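You operate a simulated robot arm through the tools that you are given. There is no shell and no other tool. Be economical: measure what you need, move in short steps, check, and stop when the job is done.

You are at the controls of a simulated robot arm. One attempt, no reset.

Task
Thread winder A: orange clip through the guide eye and tension disc, into the catch.
Fine: main switch off while threading; then switch on and reset the fault.

The check looks at the end state, three seconds after you hand in, the way a careful person would. Anything else that was tipped, shoved, dropped, spilled or broken makes it a failure.

Robot
A 7-joint arm with a two-finger parallel gripper on a trunk, on a base that drives. Base frame: it is fixed to the floor where the robot stands at the start and does not move with it; the origin is under the middle of the robot, x ahead of it, y to its left, z up. Units: m, degrees, N and s.
With the tool pointing down near the work surface it reaches from about 0.48 to 0.92 m from the robot's upright axis, wherever it stands. Its first joint turns from -115.0 to 115.0 degrees. Places, roughly: guide eye of winder a [0.5, 1.2, 1.1]; main switch of winder a [0.6, 0.1, 0.9]; orange clip [0.5, 1.25, 1]; tension disc of winder a [0.6, 1.1, 1.1]; winder A [0.8, 0.7, 0.8]; yarn catch of winder a [0.6, 0.9, 1.1]. Payload 3.91 kg.
The TCP is the grasp point between the finger pads, 0.03 m short of the fingertips. In the tool frame z runs along the fingers and y along their closing line. Largest opening 0.11 m; finger width 0.02, thickness 0.01; the body of the gripper, 0.048 by 0.112 m, starts 0.055 m behind the TCP.
Orientation is told as [roll, pitch, yaw] about the base's x, y, z axes, in that order, counted from this pose: with the fingers straight down and closing along the base's y, the tool's x points along the base's -x, its y along +y and its z along -z.

Tools
- The arm moves only by the tool play_rows. Its argument "rows" is a list of rows, each a list of 7 numbers: the turn, a rotation vector about the base's x, y, z in degrees, then the shift along the base's x, y, z in m, then the finger opening in m, from 0 to 0.11. In form: [[wx, wy, wz, x, y, z, fingers], ...]. A call has 1 to 10 rows; each row shifts and turns the commanded pose from where the row before left it. Each row takes 0.2 s and may step no farther than 0.05 m and 8.6 degrees from the row before; otherwise, or with a gripper value out of range, the whole call is refused. Where a pose cannot be reached the arm comes as near as it can. A force on the tool above 40 N (or 10 N above the force at the start of the call, whichever is more), or a blocked arm, ends the call early, and 0.2 s more pass. Each finger travels about 0.153 m/s and halts on what it meets, pressing with about 40 N; the grip force reading is that of the motor and also rises with nothing between the fingers. The clock runs only during rows and for 0.2 s after the last one: add rows that do not move to give the fingers time. It gives the time, the measured TCP pose, the force on the tool (base axes), the opening and the grip force at its end, in the units of the frame above (readings bear some noise), with the torque about the TCP (base axes, N m) and any sound that the robot's microphone picked up, and new pictures: "show" is both (left out), scene, wrist or none.
- Cameras (640 x 400 px; columns grow to the right, rows downward): "scene" is now at [0.2314, 0.2043, 1.539]; the picture's right is [0.17, -0.99, 0.00], its down [-0.55, -0.09, -0.83] and it looks along [0.82, 0.14, -0.55] (base axes); focal length 214 px, centre (320, 200). "wrist" rides on the gripper at [0.072, 0.017, -0.103] in the tool frame; the picture's right is [-0.23, 0.97, 0.00], its down [-0.76, -0.18, -0.62] and it looks along [-0.61, -0.14, 0.78] (tool axes); focal length 222 px, centre (320, 200). There is no depth. A picture from a camera that has moved, and an enlarged one, comes with that camera's place and axes in the base frame and with its lens. The place of the scene camera against the robot may be out by one fixed shift of up to 0.025 m in any direction.
- raise_lower(by): slides the trunk up (or, below 0, down) by that many m; the arm and the scene camera ride with it, the base frame stays. It gives what a move gives, with no picture.
- steer(legs): drives the robot by 1 to 6 legs, each [ahead, left, turn to the left] in m, m and degrees, along the robot's own axes; the way and the turn of a leg run together, so that a leg with both is an arc; at most 1.5 m and 180 degrees a leg. The arm and the cameras ride along, it lands a little off, and it stops where it bumps. It gives what a move gives, and a new picture of the scene camera.
- turn_head(pan, tilt): turns the head with the scene camera to pan (to the left, within 80 degrees either way) and tilt (down, from -29 to 69), counted from straight ahead of the robot. It gives what a move gives, and a new picture of the scene camera.
- inspect(camera, box): a new picture of the part [left, top, right, bottom] of that camera's present view, enlarged. It takes no simulated time.
- close_job(): hands the job in; it is judged then, once.

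Work in short steps. Places have to be worked out from the pictures, the camera data and where the tool is seen: move nearer, look again, correct. Check each grasp and each placing, and mend what went wrong. You have 120 turns and 260 pictures in all, those below and enlarged ones among them. Open the gripper and draw the arm clear of the work before you hand the job in, unless the task says otherwise; then end with one line.

The tools are called after "Call:" as name(argument=value, ...) on one line, values as JSON. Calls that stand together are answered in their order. play_rows: Moves the arm, as the interface text tells. Its arguments: {"type":"object","properties":{"rows":{"type":"array"},"show":{"type":"string","enum":["both","scene","wrist","none"]}},"required":["rows"]} The other tools are called the same way: raise_lower (by) slides the trunk up or down; steer (legs) drives the base; turn_head (pan, tilt) turns the head that bears the scene camera; inspect (camera, box) takes an enlarged picture of a part of a camera's view; close_job () hands the job in.

At the start:

```text
t: 0.0
eef_pos: [0.4934, 0.1805, 1.3938]
ee_rot: [0.0, 0.1, 0.0]
contact_force: [0.3, 0.0, -0.6]
wrist_torque: [0.03, 0.02, -0.01]
finger_gap: 0.11
grip_force: 0.0
trunk travel left (down, up): [-0.875, 0.115]
robot x, y, heading: [-0.0044, -0.0004, 0.1]
head pan, tilt: [9.7, 33.6]
```

scene: 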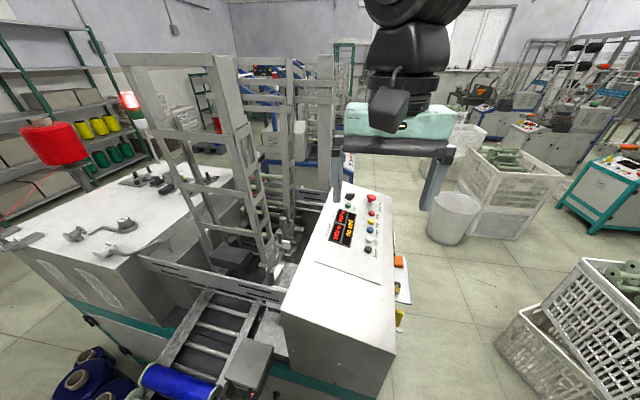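
wrist: 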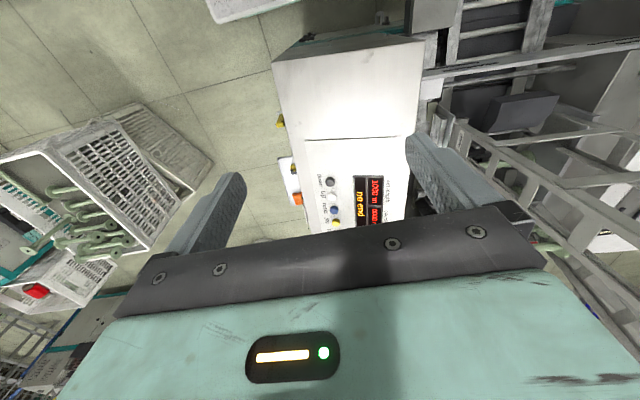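

The scene shows winder A with its control panel on the right and the yarn path on the left. I'll take enlarged views of both before moving.

Call:
inspect(camera="scene", box=[280, 160, 440, 340])

Call:
inspect(camera="scene", box=[0, 80, 240, 280])

Call:
inspect(camera="wrist", box=[250, 100, 450, 260])

```text
2.22 times, centred on (360, 250) of scene
camera zoom: at [0.2314, 0.2043, 1.539], right [0.17, -0.99, 0.0], down [-0.55, -0.09, -0.83], along [0.82, 0.14, -0.55], focal length 477 px, centre (231, 89)
```

zoom: 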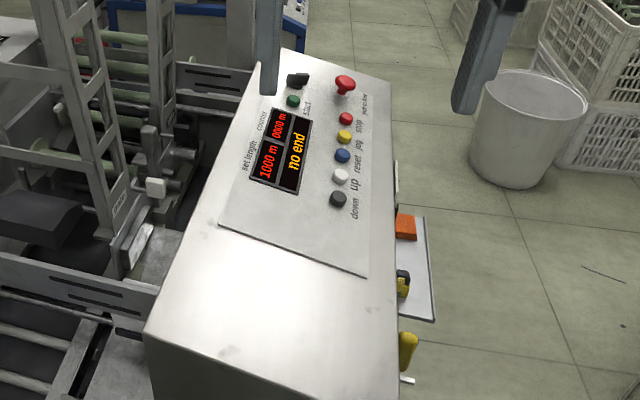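

```text
2.00 times, centred on (120, 180) of scene
camera zoom: at [0.2314, 0.2043, 1.539], right [0.17, -0.99, 0.0], down [-0.55, -0.09, -0.83], along [0.82, 0.14, -0.55], focal length 429 px, centre (720, 240)
```

zoom: 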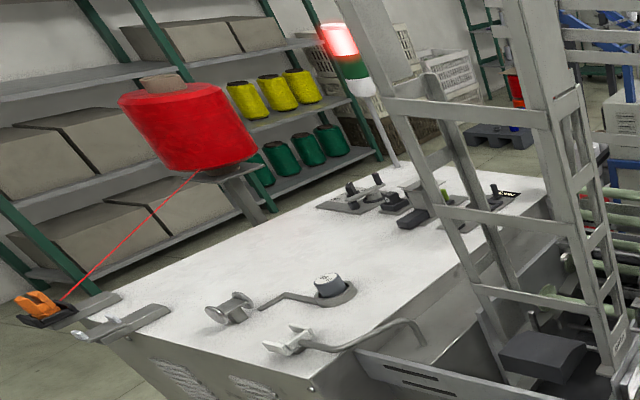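

```text
2.50 times, centred on (350, 180) of wrist
camera zoom: at [0.4217, 0.196, 1.4972], right [0.23, 0.97, 0.0], down [0.76, -0.18, 0.62], along [0.61, -0.14, -0.78], focal length 555 px, centre (245, 250)
```

zoom: 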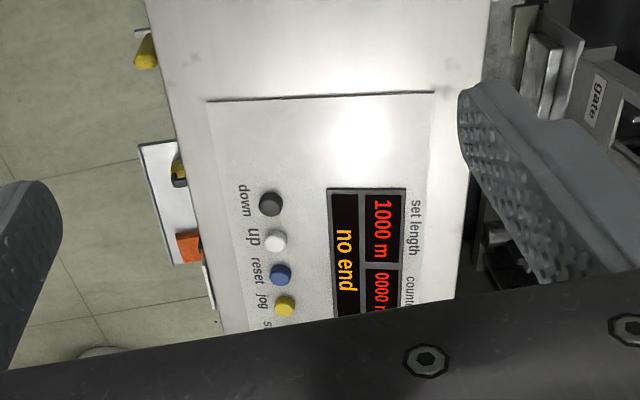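

The main switch seems to be on the -y side of the control box. I'll turn the head down to the right first, to check that the floor there is free.

Call:
turn_head(pan=-50, tilt=45)

Call:
turn_head(pan=70, tilt=40)

```text
t: 1.3
eef_pos: [0.4938, 0.1797, 1.3926]
ee_rot: [0.1, 0.0, 0.0]
contact_force: [0.0, 0.8, -0.4]
wrist_torque: [0.03, 0.02, 0.0]
finger_gap: 0.1102
grip_force: 0.0
trunk travel left (down, up): [-0.875, 0.115]
robot x, y, heading: [0.0025, -0.0008, 0.2]
head pan, tilt: [-50.0, 45.0]
camera scene: at [0.1962, 0.127, 1.522], right [-0.77, -0.64, 0.0], down [-0.45, 0.54, -0.71], along [0.46, -0.54, -0.71], focal length 214 px, centre (320, 200)
```

scene: 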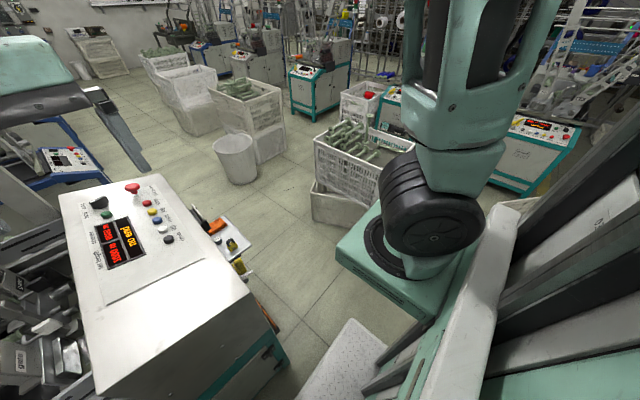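

```text
t: 3.3
eef_pos: [0.4948, 0.1794, 1.3942]
ee_rot: [0.0, 0.1, 0.0]
contact_force: [-0.4, -0.4, 0.1]
wrist_torque: [0.03, 0.01, -0.01]
finger_gap: 0.11
grip_force: 0.0
trunk travel left (down, up): [-0.875, 0.115]
robot x, y, heading: [0.0006, 0.0022, -0.2]
head pan, tilt: [70.0, 40.0]
camera scene: at [0.173, 0.2692, 1.5292], right [0.94, -0.34, 0.0], down [-0.22, -0.6, -0.77], along [0.26, 0.72, -0.64], focal length 214 px, centre (320, 200)
```

scene: 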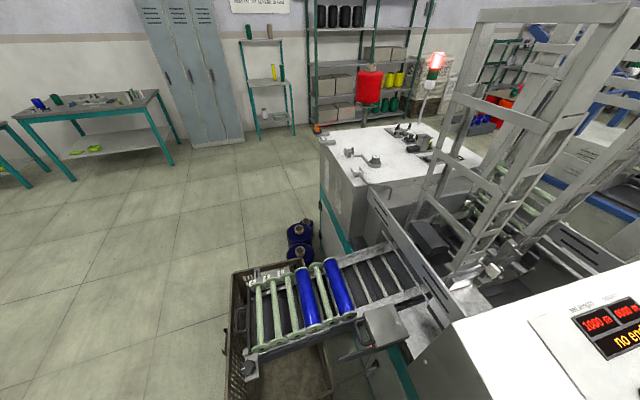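

The floor to the right is free; the crates are around x≈1, y≈-1. I'll drive 0.55 m right and then look left at the side of the control box.

Call:
steer(legs=[[0, -0.55, 0]])

Call:
turn_head(pan=25, tilt=45)

Call:
inspect(camera="scene", box=[200, 100, 440, 300])

```text
t: 4.8
eef_pos: [0.5241, 0.0875, 1.392]
ee_rot: [0.0, 0.0, -5.6]
contact_force: [-0.1, 0.0, -0.2]
wrist_torque: [-0.01, 0.01, 0.0]
finger_gap: 0.1101
grip_force: 0.1
trunk travel left (down, up): [-0.875, 0.115]
robot x, y, heading: [0.0117, -0.0423, -5.4]
head pan, tilt: [70.0, 40.0]
stopped in leg 1: the robot was blocked; the commanded pose is now the measured one
camera scene: at [0.2144, 0.2083, 1.5292], right [0.9, -0.43, 0.0], down [-0.28, -0.58, -0.77], along [0.33, 0.69, -0.64], focal length 214 px, centre (320, 200)
```

scene: 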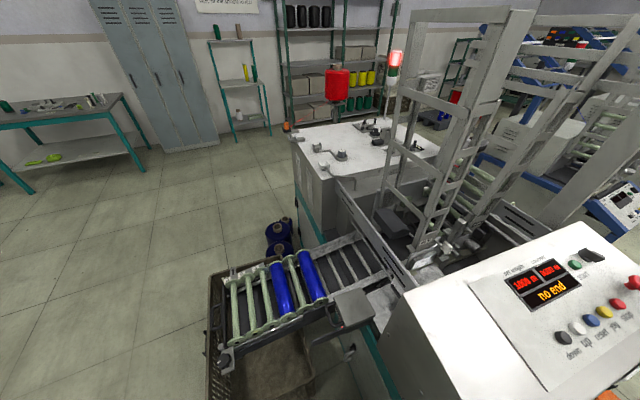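

```text
t: 5.9
eef_pos: [0.5236, 0.0883, 1.3935]
ee_rot: [0.0, 0.0, -5.4]
contact_force: [0.1, 0.5, -0.8]
wrist_torque: [-0.01, -0.02, -0.02]
finger_gap: 0.11
grip_force: 0.0
trunk travel left (down, up): [-0.875, 0.115]
robot x, y, heading: [0.0143, -0.0442, -5.4]
head pan, tilt: [25.0, 45.0]
camera scene: at [0.2544, 0.1589, 1.522], right [0.34, -0.94, 0.0], down [-0.67, -0.24, -0.71], along [0.67, 0.24, -0.71], focal length 214 px, centre (320, 200)
```

scene: 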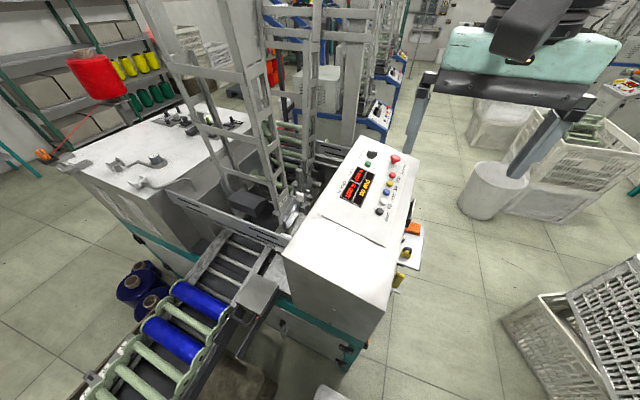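

```text
2.00 times, centred on (320, 200) of scene
camera zoom: at [0.2544, 0.1589, 1.522], right [0.34, -0.94, 0.0], down [-0.67, -0.24, -0.71], along [0.67, 0.24, -0.71], focal length 429 px, centre (320, 200)
```

zoom: 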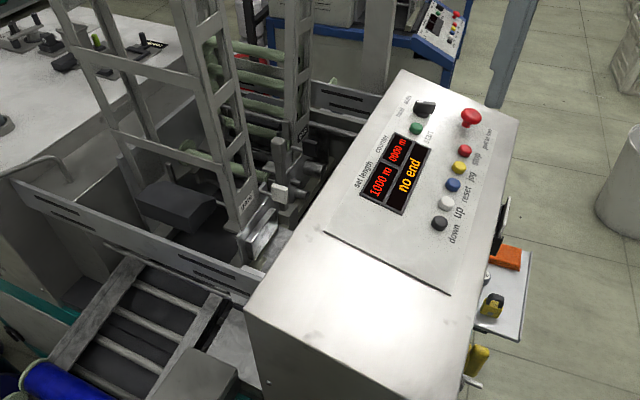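

The base was blocked after about 4 cm and turned by 5°. I'll look to the right for what it bumped before moving again.

Call:
turn_head(pan=-80, tilt=60)

Call:
turn_head(pan=-5, tilt=69)

Call:
turn_head(pan=70, tilt=69)

```text
t: 7.7
eef_pos: [0.5241, 0.0879, 1.3933]
ee_rot: [0.0, 0.1, -5.3]
contact_force: [-0.7, -0.6, 0.3]
wrist_torque: [-0.01, -0.03, -0.03]
finger_gap: 0.11
grip_force: 0.1
trunk travel left (down, up): [-0.875, 0.115]
robot x, y, heading: [0.0139, -0.0464, -5.4]
head pan, tilt: [-80.0, 60.0]
camera scene: at [0.1832, 0.0651, 1.5025], right [-1.0, -0.08, 0.0], down [-0.07, 0.86, -0.5], along [0.04, -0.5, -0.87], focal length 214 px, centre (320, 200)
```

scene: 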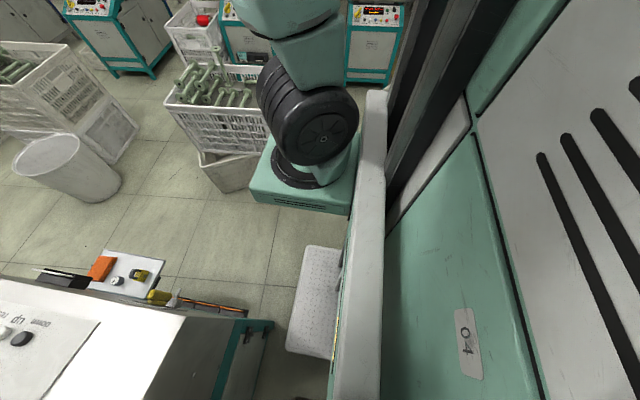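

```text
t: 9.2
eef_pos: [0.5241, 0.0874, 1.3923]
ee_rot: [-0.1, 0.1, -5.4]
contact_force: [0.2, -0.6, 0.1]
wrist_torque: [0.0, -0.03, 0.01]
finger_gap: 0.1096
grip_force: 0.1
trunk travel left (down, up): [-0.875, 0.115]
robot x, y, heading: [0.014, -0.042, -5.5]
head pan, tilt: [-5.0, 68.8]
camera scene: at [0.2328, 0.1214, 1.4931], right [-0.18, -0.98, 0.0], down [-0.92, 0.17, -0.36], along [0.36, -0.07, -0.93], focal length 214 px, centre (320, 200)
```

scene: 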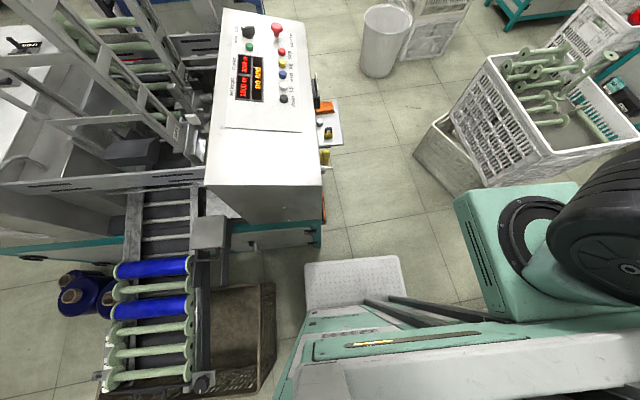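

```text
t: 10.7
eef_pos: [0.5235, 0.0879, 1.3928]
ee_rot: [0.0, 0.0, -5.4]
contact_force: [-1.2, 0.3, -0.4]
wrist_torque: [0.03, 0.03, 0.03]
finger_gap: 0.11
grip_force: 0.0
trunk travel left (down, up): [-0.875, 0.115]
robot x, y, heading: [0.0145, -0.0409, -5.4]
head pan, tilt: [70.0, 68.8]
camera scene: at [0.2018, 0.1821, 1.4931], right [0.9, -0.43, 0.0], down [-0.4, -0.84, -0.36], along [0.16, 0.33, -0.93], focal length 214 px, centre (320, 200)
```

scene: 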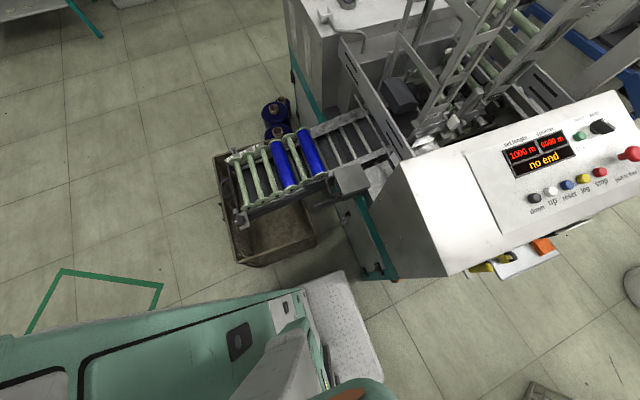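

Nothing is visible at the front right; the cw twist suggests contact at the rear right. Now I'll zoom in on the side of the box to find the switch.

Call:
turn_head(pan=-35, tilt=60)

Call:
inspect(camera="scene", box=[100, 60, 300, 260])

Call:
inspect(camera="wrist", box=[200, 0, 460, 200])

```text
t: 12.5
eef_pos: [0.5249, 0.088, 1.3937]
ee_rot: [0.0, 0.0, -5.4]
contact_force: [-0.9, -0.2, -0.2]
wrist_torque: [0.01, 0.01, -0.02]
finger_gap: 0.11
grip_force: 0.0
trunk travel left (down, up): [-0.875, 0.115]
robot x, y, heading: [0.0169, -0.0419, -5.6]
head pan, tilt: [-35.0, 60.0]
camera scene: at [0.2286, 0.0884, 1.5025], right [-0.65, -0.76, 0.0], down [-0.66, 0.56, -0.5], along [0.38, -0.32, -0.87], focal length 214 px, centre (320, 200)
```

scene: 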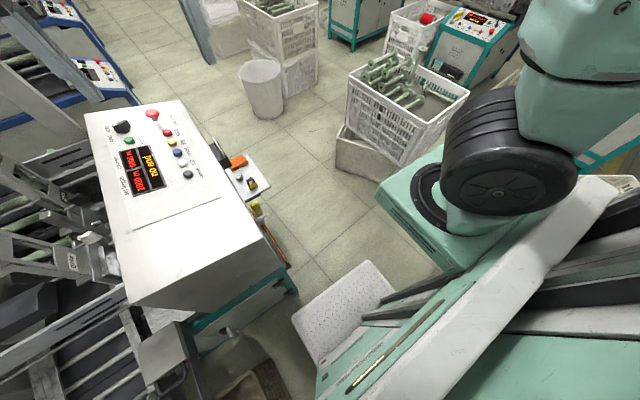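

```text
2.00 times, centred on (200, 160) of scene
camera zoom: at [0.2286, 0.0884, 1.5025], right [-0.65, -0.76, 0.0], down [-0.66, 0.56, -0.5], along [0.38, -0.32, -0.87], focal length 429 px, centre (560, 280)
```

zoom: 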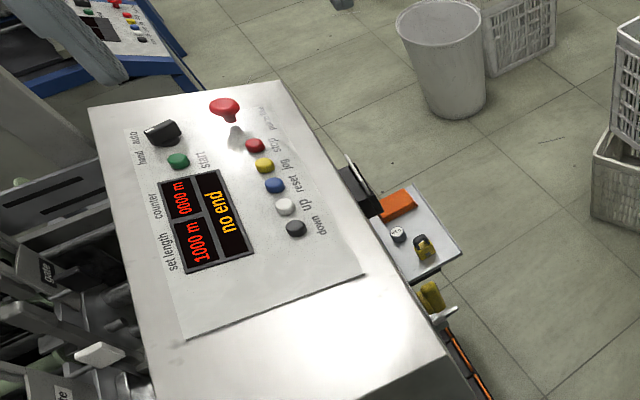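

```text
2.00 times, centred on (330, 100) of wrist
camera zoom: at [0.4536, 0.1119, 1.4973], right [0.32, 0.95, 0.0], down [0.74, -0.25, 0.62], along [0.59, -0.2, -0.78], focal length 444 px, centre (300, 400)
```

zoom: 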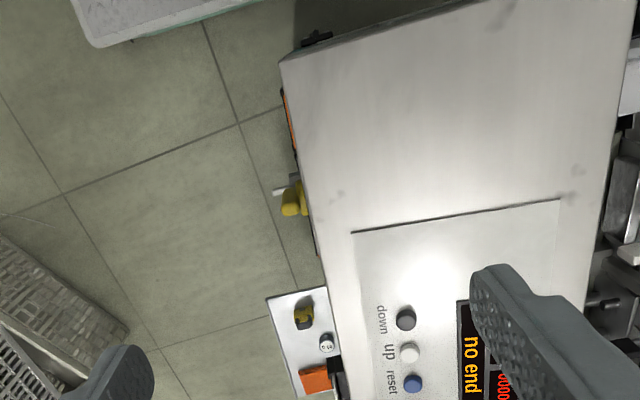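

The yellow handle at about (0.60, 0.03, 0.9) on the -y side is most likely the main switch. I'll move the gripper out to the -y side and start rolling it to point +y, for a close look with the wrist camera.

Call:
play_rows(rows=[[0, 0, 5.4, 0, -0.045, 0, 0.11], [8.5, 0, 0, 0, -0.045, 0, 0.11], [8.5, 0, 0, 0, -0.045, 0, 0.11], [8.5, 0, 0, 0, -0.045, 0, 0.11], [8.5, 0, 0, 0, -0.045, 0, 0.11], [8.5, 0, 0, 0, -0.045, -0.01, 0.11], [8.5, 0, 0, 0, -0.045, -0.02, 0.11], [8.5, 0, 0, 0, -0.03, -0.03, 0.11], [8.5, 0, 0, 0, -0.02, -0.03, 0.11], [8.5, 0, 0, 0, -0.01, -0.03, 0.11]], show="both")

```text
t: 14.7
eef_pos: [0.5235, -0.2888, 1.2732]
ee_rot: [76.7, -0.1, 0.0]
contact_force: [-0.6, 0.1, 1.0]
wrist_torque: [-0.01, 0.0, -0.05]
finger_gap: 0.1096
grip_force: 0.0
trunk travel left (down, up): [-0.875, 0.115]
robot x, y, heading: [0.0159, -0.0427, -5.2]
head pan, tilt: [-35.0, 60.0]
camera scene: at [0.2281, 0.0889, 1.5025], right [-0.65, -0.76, 0.0], down [-0.66, 0.56, -0.5], along [0.38, -0.32, -0.87], focal length 214 px, centre (320, 200)
camera wrist: at [0.4509, -0.3846, 1.3152], right [0.23, 0.22, 0.95], down [0.76, -0.65, -0.03], along [0.61, 0.73, -0.32], focal length 222 px, centre (320, 200)
```

scene: 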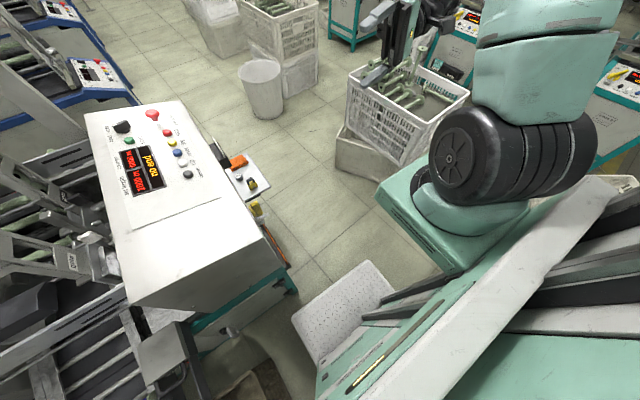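
wrist: 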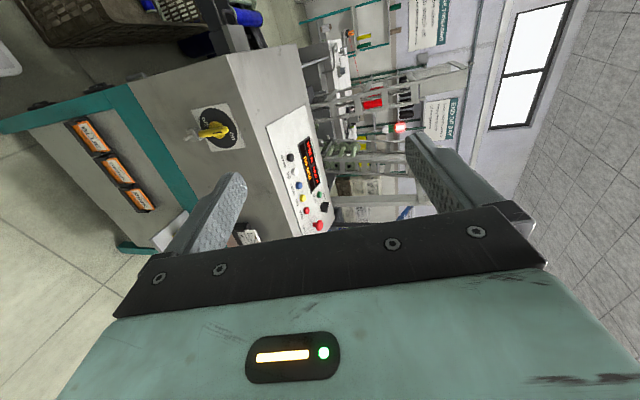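

I can see the rotary switch with its yellow handle on the side; zooming in.

Call:
inspect(camera="wrist", box=[170, 90, 270, 160])

Call:
inspect(camera="wrist", box=[250, 100, 360, 250])

Call:
inspect(camera="wrist", box=[60, 100, 280, 260])

```text
5.71 times, centred on (220, 125) of wrist
camera zoom: at [0.4509, -0.3846, 1.3152], right [0.23, 0.22, 0.95], down [0.76, -0.65, -0.03], along [0.61, 0.73, -0.32], focal length 1269 px, centre (891, 629)
```

zoom: 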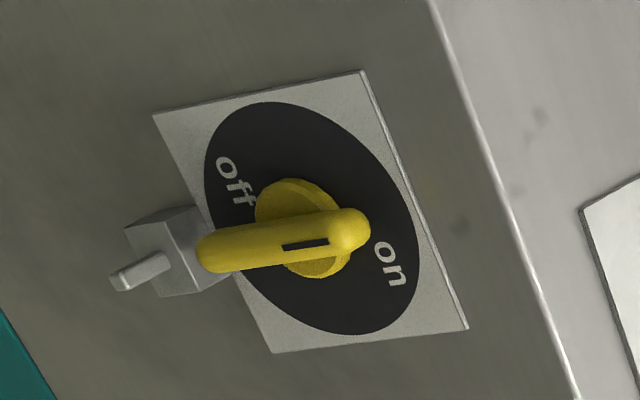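

```text
2.67 times, centred on (305, 175) of wrist
camera zoom: at [0.4509, -0.3846, 1.3152], right [0.23, 0.22, 0.95], down [0.76, -0.65, -0.03], along [0.61, 0.73, -0.32], focal length 592 px, centre (360, 267)
```

zoom: 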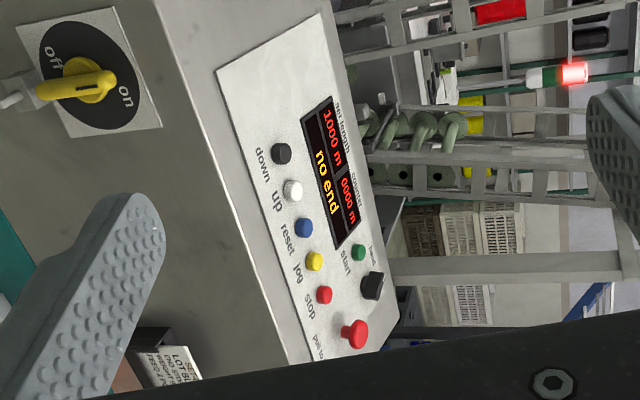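

```text
2.50 times, centred on (170, 180) of wrist
camera zoom: at [0.4509, -0.3846, 1.3152], right [0.23, 0.22, 0.95], down [0.76, -0.65, -0.03], along [0.61, 0.73, -0.32], focal length 555 px, centre (695, 250)
```

zoom: 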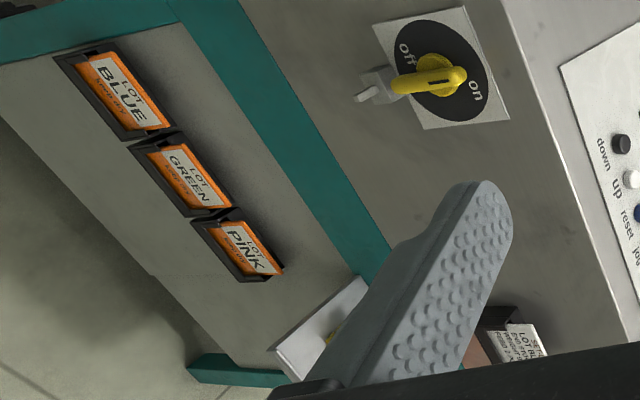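

I see a disc marked "off" (lower left) and "on" (upper right), with a yellow bar and a small grey block with a pin next to it. I'll move the wrist camera closer and lower to see the handle and that block straight on.

Call:
play_rows(rows=[[6.6, 0, 0, -0.005, 0, -0.045, 0.11], [6.6, 0, 0, -0.005, 0, -0.045, 0.11], [0, 0, 0, -0.01, 0.01, -0.045, 0.11], [0, 0, 0, -0.01, 0.01, -0.045, 0.11], [0, 0, 0, -0.01, 0.02, -0.045, 0.11], [0, 0, 0, -0.01, 0.02, -0.045, 0.11], [0, 0, 0, 0, 0.02, -0.045, 0.11]], show="wrist")

Call:
inspect(camera="wrist", box=[200, 60, 440, 220])

```text
refused: row 5 steps farther than a row can; nothing moved
```

```text
2.50 times, centred on (320, 140) of wrist
camera zoom: at [0.4509, -0.3846, 1.3152], right [0.23, 0.22, 0.95], down [0.76, -0.65, -0.03], along [0.61, 0.73, -0.32], focal length 555 px, centre (320, 350)
```

zoom: 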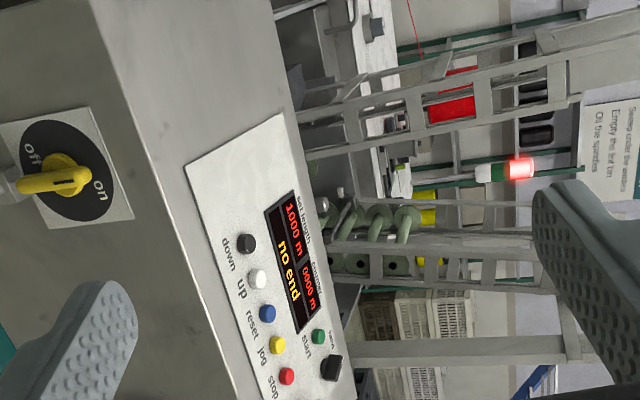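

Row 5 was too long, so I'm repeating the move with shorter steps.

Call:
play_rows(rows=[[6.6, 0, 0, -0.005, 0, -0.042, 0.11], [6.6, 0, 0, -0.005, 0, -0.042, 0.11], [0, 0, 0, -0.01, 0.01, -0.042, 0.11], [0, 0, 0, -0.01, 0.01, -0.042, 0.11], [0, 0, 0, -0.01, 0.02, -0.042, 0.11], [0, 0, 0, -0.01, 0.02, -0.042, 0.11], [0, 0, 0, 0, 0.02, -0.042, 0.11], [0, 0, 0, 0, 0.02, -0.042, 0.11]], show="wrist")

Call:
inspect(camera="wrist", box=[220, 80, 440, 240])

```text
t: 16.5
eef_pos: [0.474, -0.186, 0.9371]
ee_rot: [89.6, 0.0, 0.0]
contact_force: [-0.3, 1.6, -0.4]
wrist_torque: [-0.01, 0.01, -0.01]
finger_gap: 0.1099
grip_force: 0.1
trunk travel left (down, up): [-0.875, 0.115]
robot x, y, heading: [0.0189, -0.0473, -5.6]
head pan, tilt: [-35.0, 60.0]
camera wrist: at [0.4019, -0.2888, 0.9553], right [0.23, 0.01, 0.97], down [0.76, -0.62, -0.17], along [0.61, 0.78, -0.15], focal length 222 px, centre (320, 200)
```

wrist: 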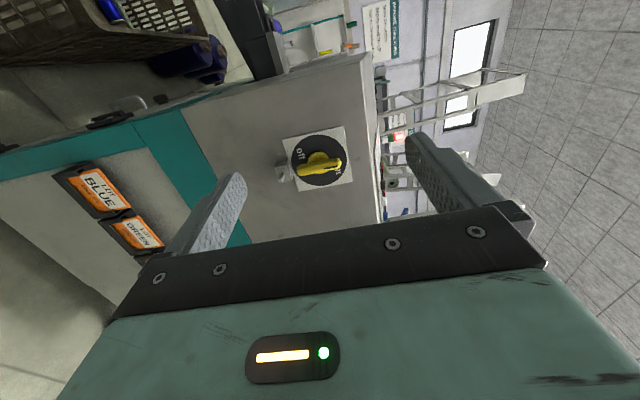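

```text
2.50 times, centred on (330, 160) of wrist
camera zoom: at [0.4019, -0.2888, 0.9553], right [0.23, 0.01, 0.97], down [0.76, -0.62, -0.17], along [0.61, 0.78, -0.15], focal length 555 px, centre (295, 300)
```

zoom: 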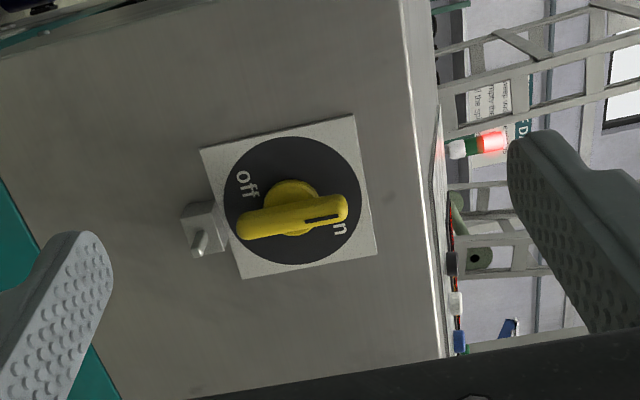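

The handle is vertical with its slot mark toward "on" at the top. I'll go closer for a good look at the handle and the grey block below it.

Call:
play_rows(rows=[[0, 0, 0, 0.0, 0.03, 0.0, 0.11], [0, 0, 0, 0.0, 0.03, 0, 0.11], [0, 0, 0, 0.02, 0.02, -0.02, 0.11]], show="wrist")

Call:
inspect(camera="wrist", box=[260, 80, 420, 200])

```text
t: 17.3
eef_pos: [0.4915, -0.1059, 0.916]
ee_rot: [89.6, 0.0, -0.1]
contact_force: [-0.3, -0.7, 0.5]
wrist_torque: [-0.03, 0.01, 0.0]
finger_gap: 0.11
grip_force: 0.0
trunk travel left (down, up): [-0.875, 0.115]
robot x, y, heading: [0.0145, -0.0425, -5.5]
head pan, tilt: [-35.0, 60.0]
camera wrist: at [0.4187, -0.2089, 0.9345], right [0.23, 0.01, 0.97], down [0.76, -0.62, -0.17], along [0.61, 0.78, -0.15], focal length 222 px, centre (320, 200)
```

wrist: 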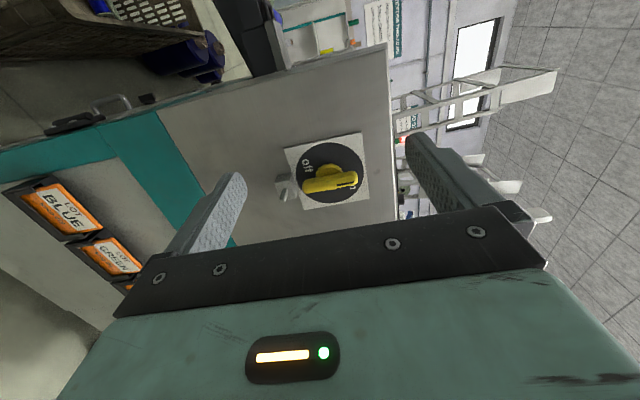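

```text
3.33 times, centred on (340, 140) of wrist
camera zoom: at [0.4187, -0.2089, 0.9345], right [0.23, 0.01, 0.97], down [0.76, -0.62, -0.17], along [0.61, 0.78, -0.15], focal length 740 px, centre (253, 400)
```

zoom: 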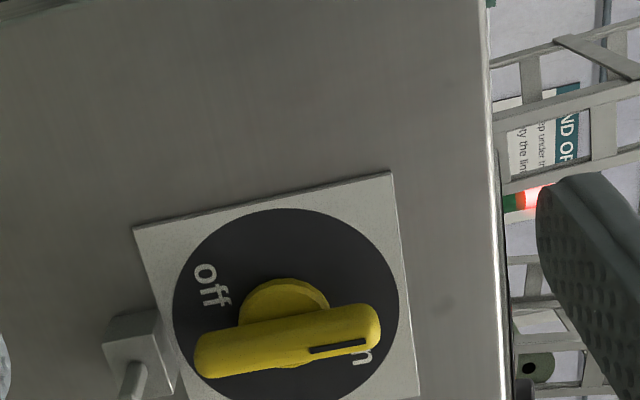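

I judge the handle to be a ~7 cm vertical bar centred near (0.577, 0.027, 0.91), with "off" reached by a quarter turn counter-clockwise. I'll roll the gripper 90° about y so the pads straddle the bar sideways and the turn ends in an easy pose.

Call:
play_rows(rows=[[0, 8.5, 0, 0.0, -0.03, 0, 0.08], [0, 8.5, 0, 0.01, 0, 0, 0.08], [0, 8.5, 0, 0.01, 0, 0, 0.08], [0, 8.5, 0, 0.01, 0, 0, 0.08], [0, 8.5, 0, 0.01, 0, 0, 0.08], [0, 8.5, 0, 0.01, 0, 0, 0.08], [0, 8.5, 0, 0.01, 0, 0, 0.08], [0, 8.5, 0, 0.01, 0, 0, 0.08], [0, 8.5, 0, 0.01, 0, 0, 0.08], [0, 8.5, 0, 0.005, 0, -0.006, 0.08]], show="none")

Call:
play_rows(rows=[[0, 5, 0, 0.0, 0, 0, 0.08], [0, 0, 0, 0, 0.03, 0, 0.08]], show="both")

Call:
inspect(camera="wrist", box=[220, 40, 420, 220])

```text
t: 19.5
eef_pos: [0.5792, -0.1386, 0.9108]
ee_rot: [89.8, 85.3, 0.0]
contact_force: [-0.4, -0.6, -0.1]
wrist_torque: [0.0, -0.03, -0.01]
finger_gap: 0.08
grip_force: 0.1
trunk travel left (down, up): [-0.875, 0.115]
robot x, y, heading: [0.0132, -0.0451, -5.2]
head pan, tilt: [-35.0, 60.0]
```

```text
t: 20.1
eef_pos: [0.5772, -0.1099, 0.9133]
ee_rot: [-85.6, 90.0, -175.2]
contact_force: [0.3, -0.3, -0.9]
wrist_torque: [-0.02, 0.01, 0.0]
finger_gap: 0.08
grip_force: 0.0
trunk travel left (down, up): [-0.875, 0.115]
robot x, y, heading: [0.0158, -0.0439, -5.3]
head pan, tilt: [-35.0, 60.0]
camera scene: at [0.2285, 0.088, 1.5025], right [-0.65, -0.76, 0.0], down [-0.66, 0.56, -0.5], along [0.38, -0.32, -0.87], focal length 214 px, centre (320, 200)
camera wrist: at [0.5955, -0.2116, 0.9861], right [0.97, 0.0, -0.23], down [-0.18, -0.62, -0.76], along [-0.15, 0.78, -0.61], focal length 222 px, centre (320, 200)
```

scene: 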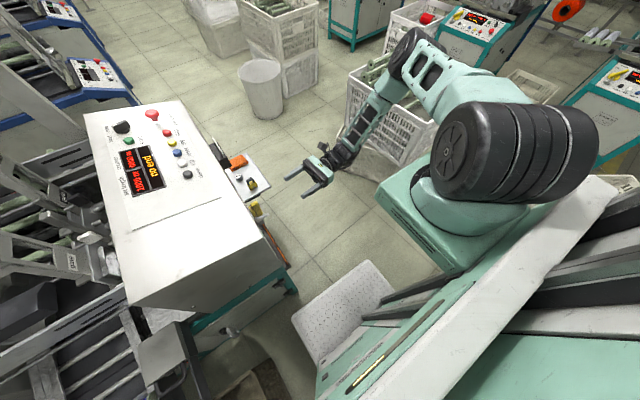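
wrist: 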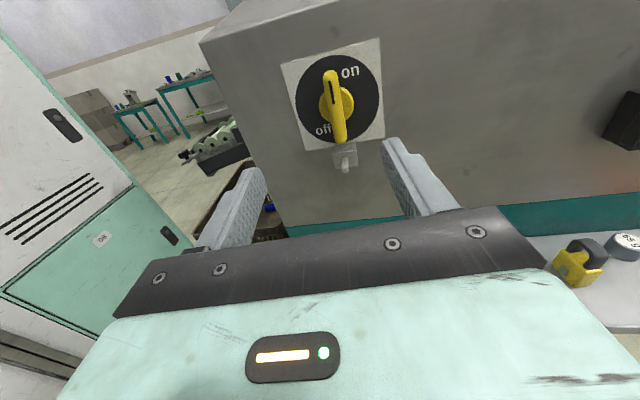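

```text
2.22 times, centred on (320, 130) of wrist
camera zoom: at [0.5955, -0.2116, 0.9861], right [0.97, 0.0, -0.23], down [-0.18, -0.62, -0.76], along [-0.15, 0.78, -0.61], focal length 494 px, centre (320, 356)
```

zoom: 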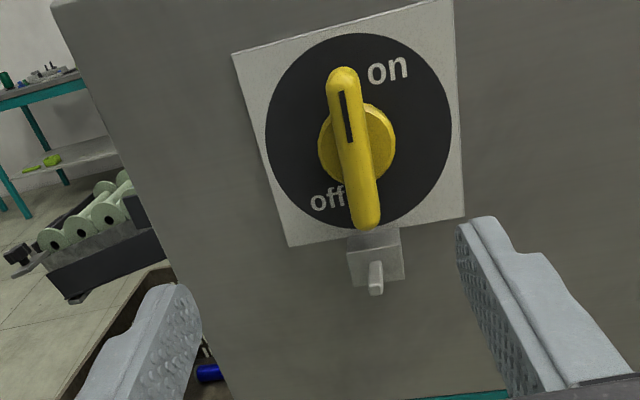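

Combining the three views, the bar is at x≈0.594, z 0.868–0.942, front at y≈0.05. I'll align with it and approach, stopping with the fingertips just beside the bar.

Call:
play_rows(rows=[[0, 0, 0, 0.017, 0, -0.008, 0.06], [0, 0, 0, 0, 0.04, 0, 0.06], [0, 0, 0, 0, 0.04, 0, 0.06], [0, 0, 0, 0, 0.04, 0, 0.06]], show="wrist")

Call:
inspect(camera="wrist", box=[220, 60, 440, 220])

```text
t: 21.1
eef_pos: [0.5952, 0.011, 0.905]
ee_rot: [-106.3, 89.8, 164.0]
contact_force: [-0.1, -0.4, -1.5]
wrist_torque: [-0.02, 0.0, 0.01]
finger_gap: 0.0601
grip_force: 0.1
trunk travel left (down, up): [-0.875, 0.115]
robot x, y, heading: [0.0142, -0.0434, -5.7]
head pan, tilt: [-35.0, 60.0]
camera wrist: at [0.6128, -0.091, 0.9777], right [0.97, 0.01, -0.23], down [-0.18, -0.62, -0.76], along [-0.15, 0.78, -0.61], focal length 222 px, centre (320, 200)
```

wrist: 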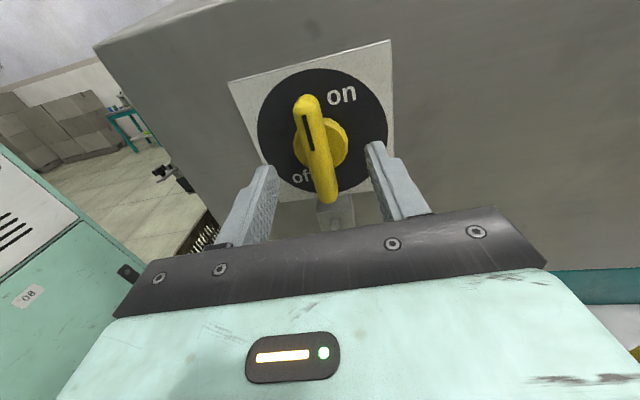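

```text
2.50 times, centred on (330, 140) of wrist
camera zoom: at [0.6128, -0.091, 0.9777], right [0.97, 0.01, -0.23], down [-0.18, -0.62, -0.76], along [-0.15, 0.78, -0.61], focal length 555 px, centre (295, 350)
```

zoom: 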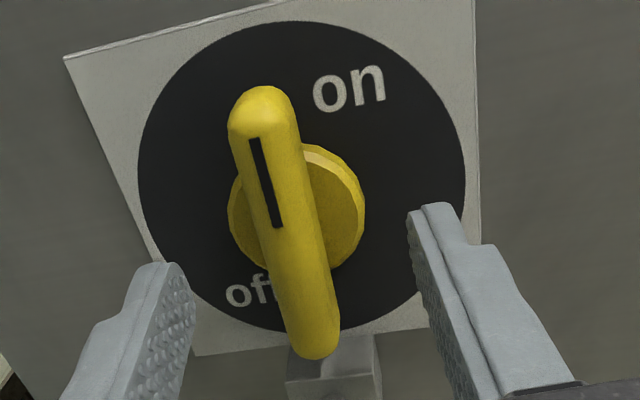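

The bar is centred between the fingers; its front face is near y≈0.05. I'll move 2.5 cm further and close the gripper gently to check the grasp.

Call:
play_rows(rows=[[0, 0, 0, 0, 0.025, 0, 0.06], [0, 0, 0, 0, 0, 0, 0.03], [0, 0, 0, 0, 0, 0, 0.0], [0, 0, 0, 0, 0, 0, 0.0]], show="wrist")

```text
t: 22.1
eef_pos: [0.5952, 0.0348, 0.9046]
ee_rot: [-95.8, 90.0, 174.5]
contact_force: [-9.1, -5.4, 1.0]
wrist_torque: [0.14, 0.0, 0.18]
finger_gap: 0.0418
grip_force: 44.9
trunk travel left (down, up): [-0.875, 0.115]
robot x, y, heading: [0.0161, -0.0437, -5.4]
head pan, tilt: [-35.0, 60.0]
camera wrist: at [0.6132, -0.0679, 0.9774], right [0.97, 0.01, -0.23], down [-0.17, -0.62, -0.76], along [-0.15, 0.78, -0.61], focal length 222 px, centre (320, 200)
```

wrist: 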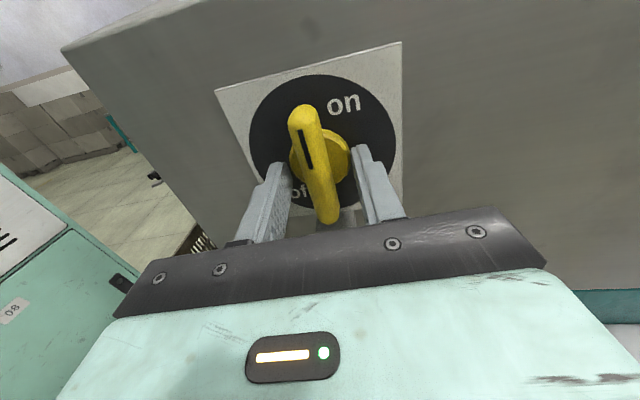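

The gap stopped at 4.2 cm, so the tips are on the round hub, not the bar. I'll open, back off 1.3 cm and close again on the bar.

Call:
play_rows(rows=[[0, 0, 0, 0, 0, 0, 0.06], [0, 0, 0, 0, -0.013, 0, 0.06], [0, 0, 0, 0, 0, 0, 0.03], [0, 0, 0, 0, 0, 0, 0.0], [0, 0, 0, 0, 0, 0, 0.0]], show="wrist")

```text
t: 23.3
eef_pos: [0.5935, 0.0224, 0.904]
ee_rot: [-95.4, 90.0, 175.1]
contact_force: [-19.8, -5.0, -0.6]
wrist_torque: [0.5, -0.44, 0.06]
finger_gap: 0.0165
grip_force: 44.9
trunk travel left (down, up): [-0.875, 0.115]
robot x, y, heading: [0.0144, -0.0424, -5.2]
head pan, tilt: [-35.0, 60.0]
camera wrist: at [0.6119, -0.0808, 0.9765], right [0.97, 0.01, -0.23], down [-0.17, -0.62, -0.76], along [-0.15, 0.78, -0.61], focal length 222 px, centre (320, 200)
```

wrist: 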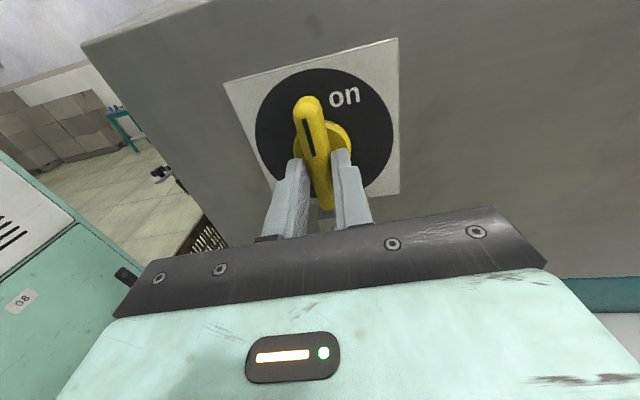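

It is on the bar now (gap 1.65 cm). I'll relieve the sideways force slightly, then turn counter-clockwise by about 25° to test that direction.

Call:
play_rows(rows=[[0, 0, 0, -0.004, 0, 0, 0.0], [0, -5, 0, 0, 0, 0, 0.0], [0, -5, 0, 0, 0, 0, 0.0], [0, -5, 0, 0, 0, 0, 0.0], [0, -5, 0, 0, 0, 0, 0.0]], show="wrist")

```text
t: 24.5
eef_pos: [0.5948, 0.0229, 0.9029]
ee_rot: [89.5, 69.9, -0.5]
contact_force: [10.4, -20.4, 1.9]
wrist_torque: [-0.9, 0.14, -1.19]
finger_gap: 0.0168
grip_force: 45.1
trunk travel left (down, up): [-0.875, 0.115]
robot x, y, heading: [0.0115, -0.0377, -5.6]
head pan, tilt: [-35.0, 60.0]
camera wrist: at [0.5854, -0.0806, 0.9784], right [0.99, 0.0, 0.12], down [0.09, -0.63, -0.77], along [0.08, 0.78, -0.62], focal length 222 px, centre (320, 200)
```

wrist: 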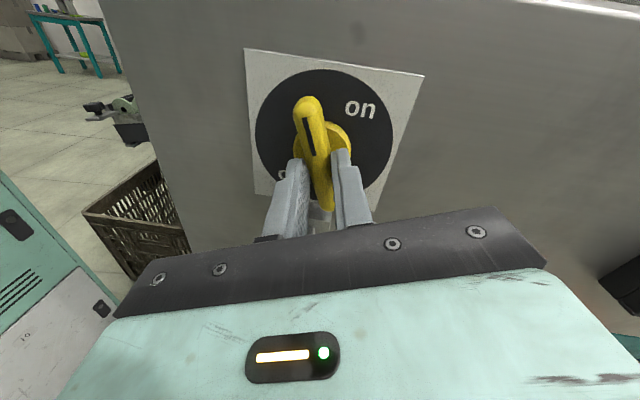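

The handle turns freely with the gripper (20° done). Continuing counter-clockwise.

Call:
play_rows(rows=[[0, -7, 0, 0.001, -0.002, 0, 0.0], [0, -7, 0, 0, 0, 0, 0.0], [0, -7, 0, 0, 0, 0, 0.0], [0, -7, 0, 0, 0, 0, 0.0], [0, -7, 0, 0, 0, 0, 0.0], [0, -7, 0, 0, 0, 0, 0.0]], show="both")

```text
t: 25.9
eef_pos: [0.5956, 0.0219, 0.9063]
ee_rot: [86.9, 27.1, 0.8]
contact_force: [-6.9, 14.5, -16.7]
wrist_torque: [-0.1, -0.12, -0.32]
finger_gap: 0.0165
grip_force: 44.7
trunk travel left (down, up): [-0.875, 0.115]
robot x, y, heading: [0.0133, -0.0405, -5.3]
head pan, tilt: [-35.0, 60.0]
heard: click
stopped in row 6: the force on the tool passed its limit at 45 N (the readings are from after the stop); the commanded pose is now the measured one
camera scene: at [0.2281, 0.0896, 1.5024], right [-0.65, -0.76, 0.0], down [-0.66, 0.56, -0.5], along [0.38, -0.32, -0.87], focal length 214 px, centre (320, 200)
camera wrist: at [0.5432, -0.0807, 0.9597], right [0.64, 0.06, 0.76], down [0.62, -0.62, -0.47], along [0.45, 0.78, -0.44], focal length 222 px, centre (320, 200)
```

scene: 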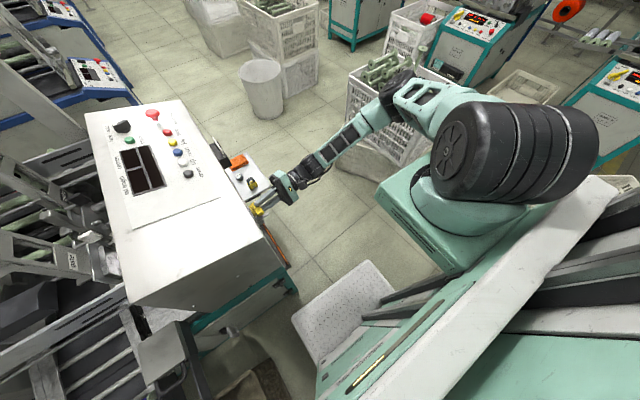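
wrist: 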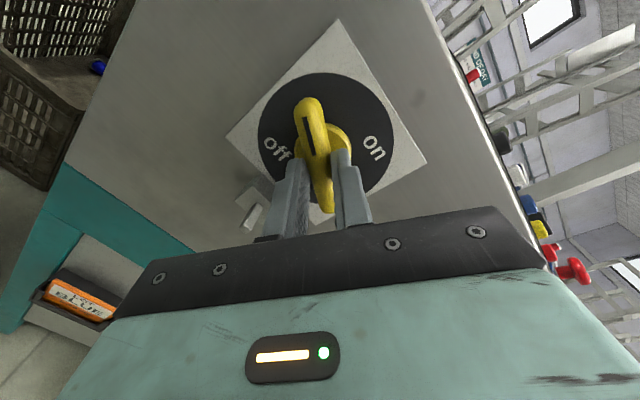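

A click was heard and the display has gone dark, so it's switching. I'll try to turn the rest toward 90° in small steps.

Call:
play_rows(rows=[[0, -4, 0, 0, 0, -0.002, 0.0], [0, -5, 0, 0, 0, 0, 0.0], [0, -5, 0, 0, 0, 0, 0.0], [0, -5, 0, 0, 0, 0, 0.0], [0, -5, 0, 0, 0, 0, 0.0]], show="wrist")

```text
t: 26.4
eef_pos: [0.5971, 0.0213, 0.906]
ee_rot: [86.1, 21.1, 1.4]
contact_force: [-4.8, 10.5, -9.5]
wrist_torque: [0.15, -0.15, -0.34]
finger_gap: 0.0166
grip_force: 44.9
trunk travel left (down, up): [-0.875, 0.115]
robot x, y, heading: [0.0143, -0.0446, -5.4]
head pan, tilt: [-35.0, 60.0]
stopped in row 2: the force on the tool passed its limit at 45 N (the readings are from after the stop); the commanded pose is now the measured one
camera wrist: at [0.5404, -0.0818, 0.9553], right [0.56, 0.08, 0.83], down [0.68, -0.62, -0.4], along [0.48, 0.78, -0.4], focal length 222 px, centre (320, 200)
```

wrist: 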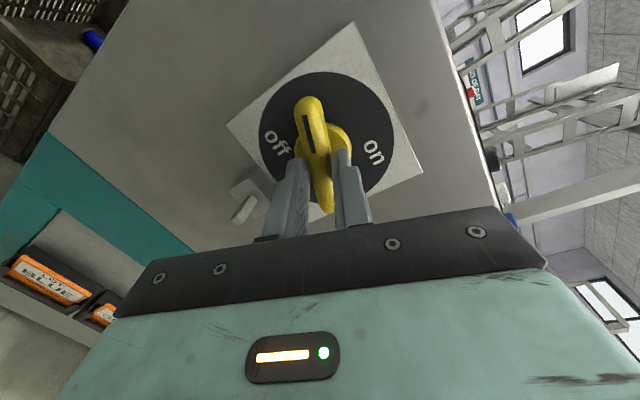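

I'll release and look at where the handle stays, since the force may only come from misaligned axes.

Call:
play_rows(rows=[[0, 0, 0, 0, 0, 0, 0.05], [0, 0, 0, 0, -0.03, 0, 0.06], [0, 0, 0, 0, -0.04, 0, 0.06]], show="wrist")

Call:
inspect(camera="wrist", box=[220, 60, 440, 220])

```text
t: 27.2
eef_pos: [0.5971, -0.0499, 0.9043]
ee_rot: [86.3, 21.1, 1.4]
contact_force: [-0.5, -0.1, -0.1]
wrist_torque: [0.0, -0.01, -0.04]
finger_gap: 0.0602
grip_force: 0.0
trunk travel left (down, up): [-0.875, 0.115]
robot x, y, heading: [0.0123, -0.0404, -5.4]
head pan, tilt: [-35.0, 60.0]
camera wrist: at [0.54, -0.1534, 0.9536], right [0.56, 0.08, 0.82], down [0.68, -0.62, -0.4], along [0.48, 0.78, -0.4], focal length 222 px, centre (320, 200)
```

wrist: 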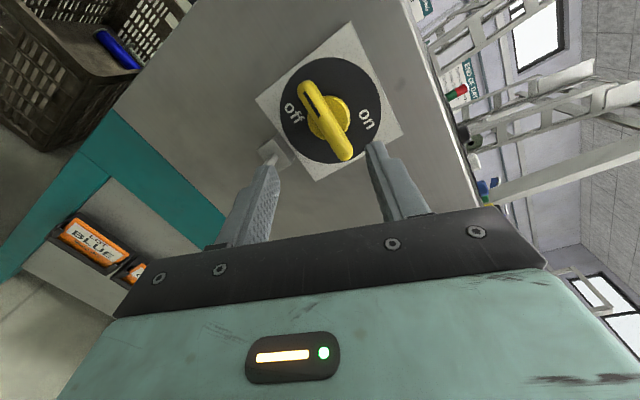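

```text
2.50 times, centred on (330, 140) of wrist
camera zoom: at [0.54, -0.1534, 0.9536], right [0.56, 0.08, 0.82], down [0.68, -0.62, -0.4], along [0.48, 0.78, -0.4], focal length 555 px, centre (295, 350)
```

zoom: 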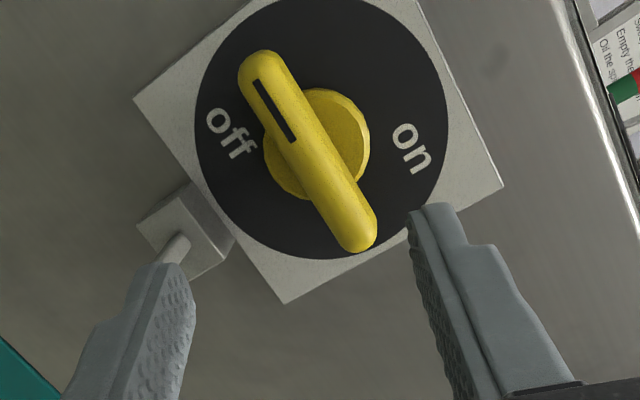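

The handle sits horizontal pointing left with its mark at the "off" side, and the display is dark: the switch is off. Now I'll withdraw the arm: away from the box, then up.

Call:
play_rows(rows=[[0, 0, 0, 0, -0.045, 0, 0.06], [0, 0, 0, 0, -0.045, 0, 0.06], [0, 0, 0, -0.02, -0.04, 0.02, 0.06], [0, 0, 0, -0.02, 0, 0.045, 0.06], [0, 0, 0, -0.02, 0, 0.045, 0.06], [0, 0, 0, -0.02, 0, 0.045, 0.06], [0, 0, 0, 0, 0, 0.045, 0.06], [0, 0, 0, 0, 0, 0.045, 0.06], [0, 0, 0, 0, 0, 0.045, 0.06], [0, 0, 0, 0, 0, 0.045, 0.06]], show="none")

Call:
play_rows(rows=[[-8.5, 0, 0, 0, 0, 0.03, 0.06], [-8.5, 0, 0, 0, 0, 0.03, 0.06], [-8.5, 0, 0, 0, 0, 0.03, 0.06], [-8.5, 0, 0, 0, 0, 0.02, 0.06], [-8.5, 0, 0, 0, 0, 0, 0.06], [-8.5, 0, 0, 0, 0, 0, 0.06], [-8.5, 0, 0, 0, 0.02, 0, 0.06], [-8.5, 0, 0, 0, 0.02, 0, 0.06], [-8.5, 0, 0, 0, 0.02, 0, 0.06], [-8.5, 0, 0, 0, 0.02, 0, 0.06]], show="both")

```text
t: 29.4
eef_pos: [0.5153, -0.1801, 1.2419]
ee_rot: [86.4, 21.2, 1.3]
contact_force: [0.1, 0.1, -0.2]
wrist_torque: [0.01, 0.0, -0.03]
finger_gap: 0.0598
grip_force: 0.0
trunk travel left (down, up): [-0.875, 0.115]
robot x, y, heading: [0.0159, -0.0412, -5.6]
head pan, tilt: [-35.0, 60.0]
```

```text
t: 31.6
eef_pos: [0.5168, -0.0992, 1.3509]
ee_rot: [0.5, 2.8, -20.9]
contact_force: [0.0, 0.2, -0.3]
wrist_torque: [-0.02, 0.0, -0.01]
finger_gap: 0.0598
grip_force: 0.1
trunk travel left (down, up): [-0.875, 0.115]
robot x, y, heading: [0.0129, -0.0449, -5.3]
head pan, tilt: [-35.0, 60.0]
camera scene: at [0.2277, 0.0885, 1.5025], right [-0.65, -0.76, 0.0], down [-0.66, 0.56, -0.5], along [0.38, -0.32, -0.87], focal length 214 px, centre (320, 200)
camera wrist: at [0.4595, -0.0607, 1.4586], right [0.56, 0.83, 0.0], down [0.67, -0.45, 0.58], along [0.48, -0.33, -0.81], focal length 222 px, centre (320, 200)
```

scene: 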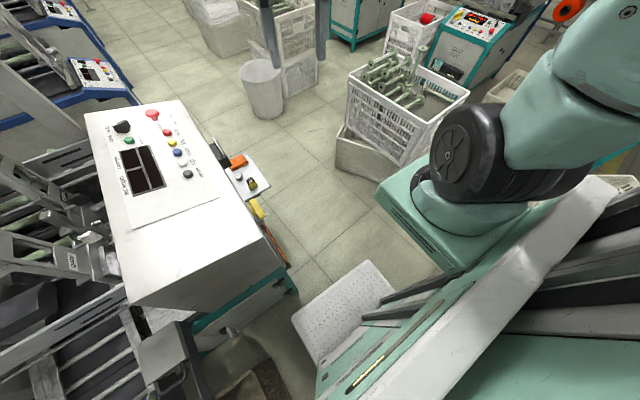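
wrist: 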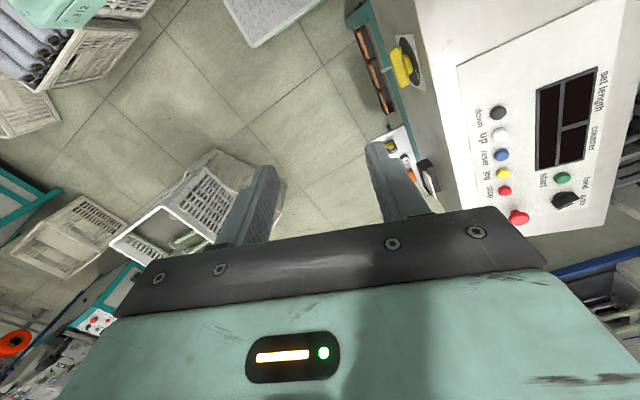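

In the wrist view a crate with grey tubes stands close to the robot's right; that is probably what I bumped. I'll turn the wrist camera to look back-right before driving.

Call:
play_rows(rows=[[0, 0, -8.5, 0, -0.035, 0, 0.06], [0, 0, -8.5, 0, -0.035, 0, 0.06], [0, 0, -8.5, 0, -0.035, 0, 0.06], [0, 0, -8.5, -0.01, -0.035, 0, 0.06], [0, 0, -8.5, -0.01, -0.035, 0, 0.06], [0, 0, -8.5, -0.01, -0.035, 0, 0.06], [0, 0, -8.5, -0.02, -0.035, 0, 0.06], [0, 0, -8.5, -0.02, -0.035, 0, 0.06], [0, 0, -8.5, -0.02, -0.035, 0, 0.06], [0, 0, -8.5, -0.02, -0.035, 0, 0.06]], show="wrist")

```text
t: 33.8
eef_pos: [0.4068, -0.4503, 1.3507]
ee_rot: [0.4, 2.9, -106.1]
contact_force: [-0.4, -0.1, -0.3]
wrist_torque: [0.0, 0.0, 0.01]
finger_gap: 0.0597
grip_force: 0.0
trunk travel left (down, up): [-0.875, 0.115]
robot x, y, heading: [0.0165, -0.0453, -5.4]
head pan, tilt: [-35.0, 60.0]
camera wrist: at [0.4421, -0.3895, 1.4578], right [0.87, -0.49, 0.0], down [-0.4, -0.71, 0.58], along [-0.29, -0.51, -0.81], focal length 222 px, centre (320, 200)
```

wrist: 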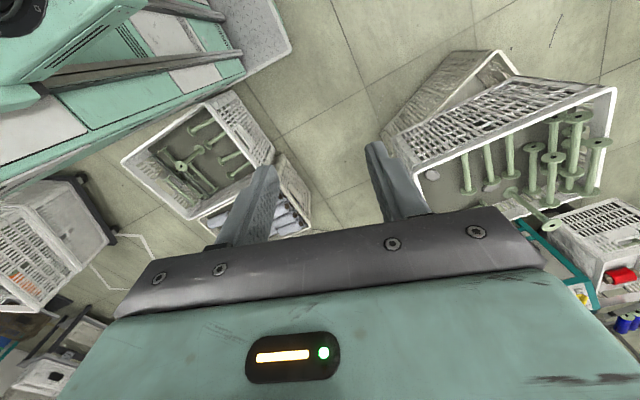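

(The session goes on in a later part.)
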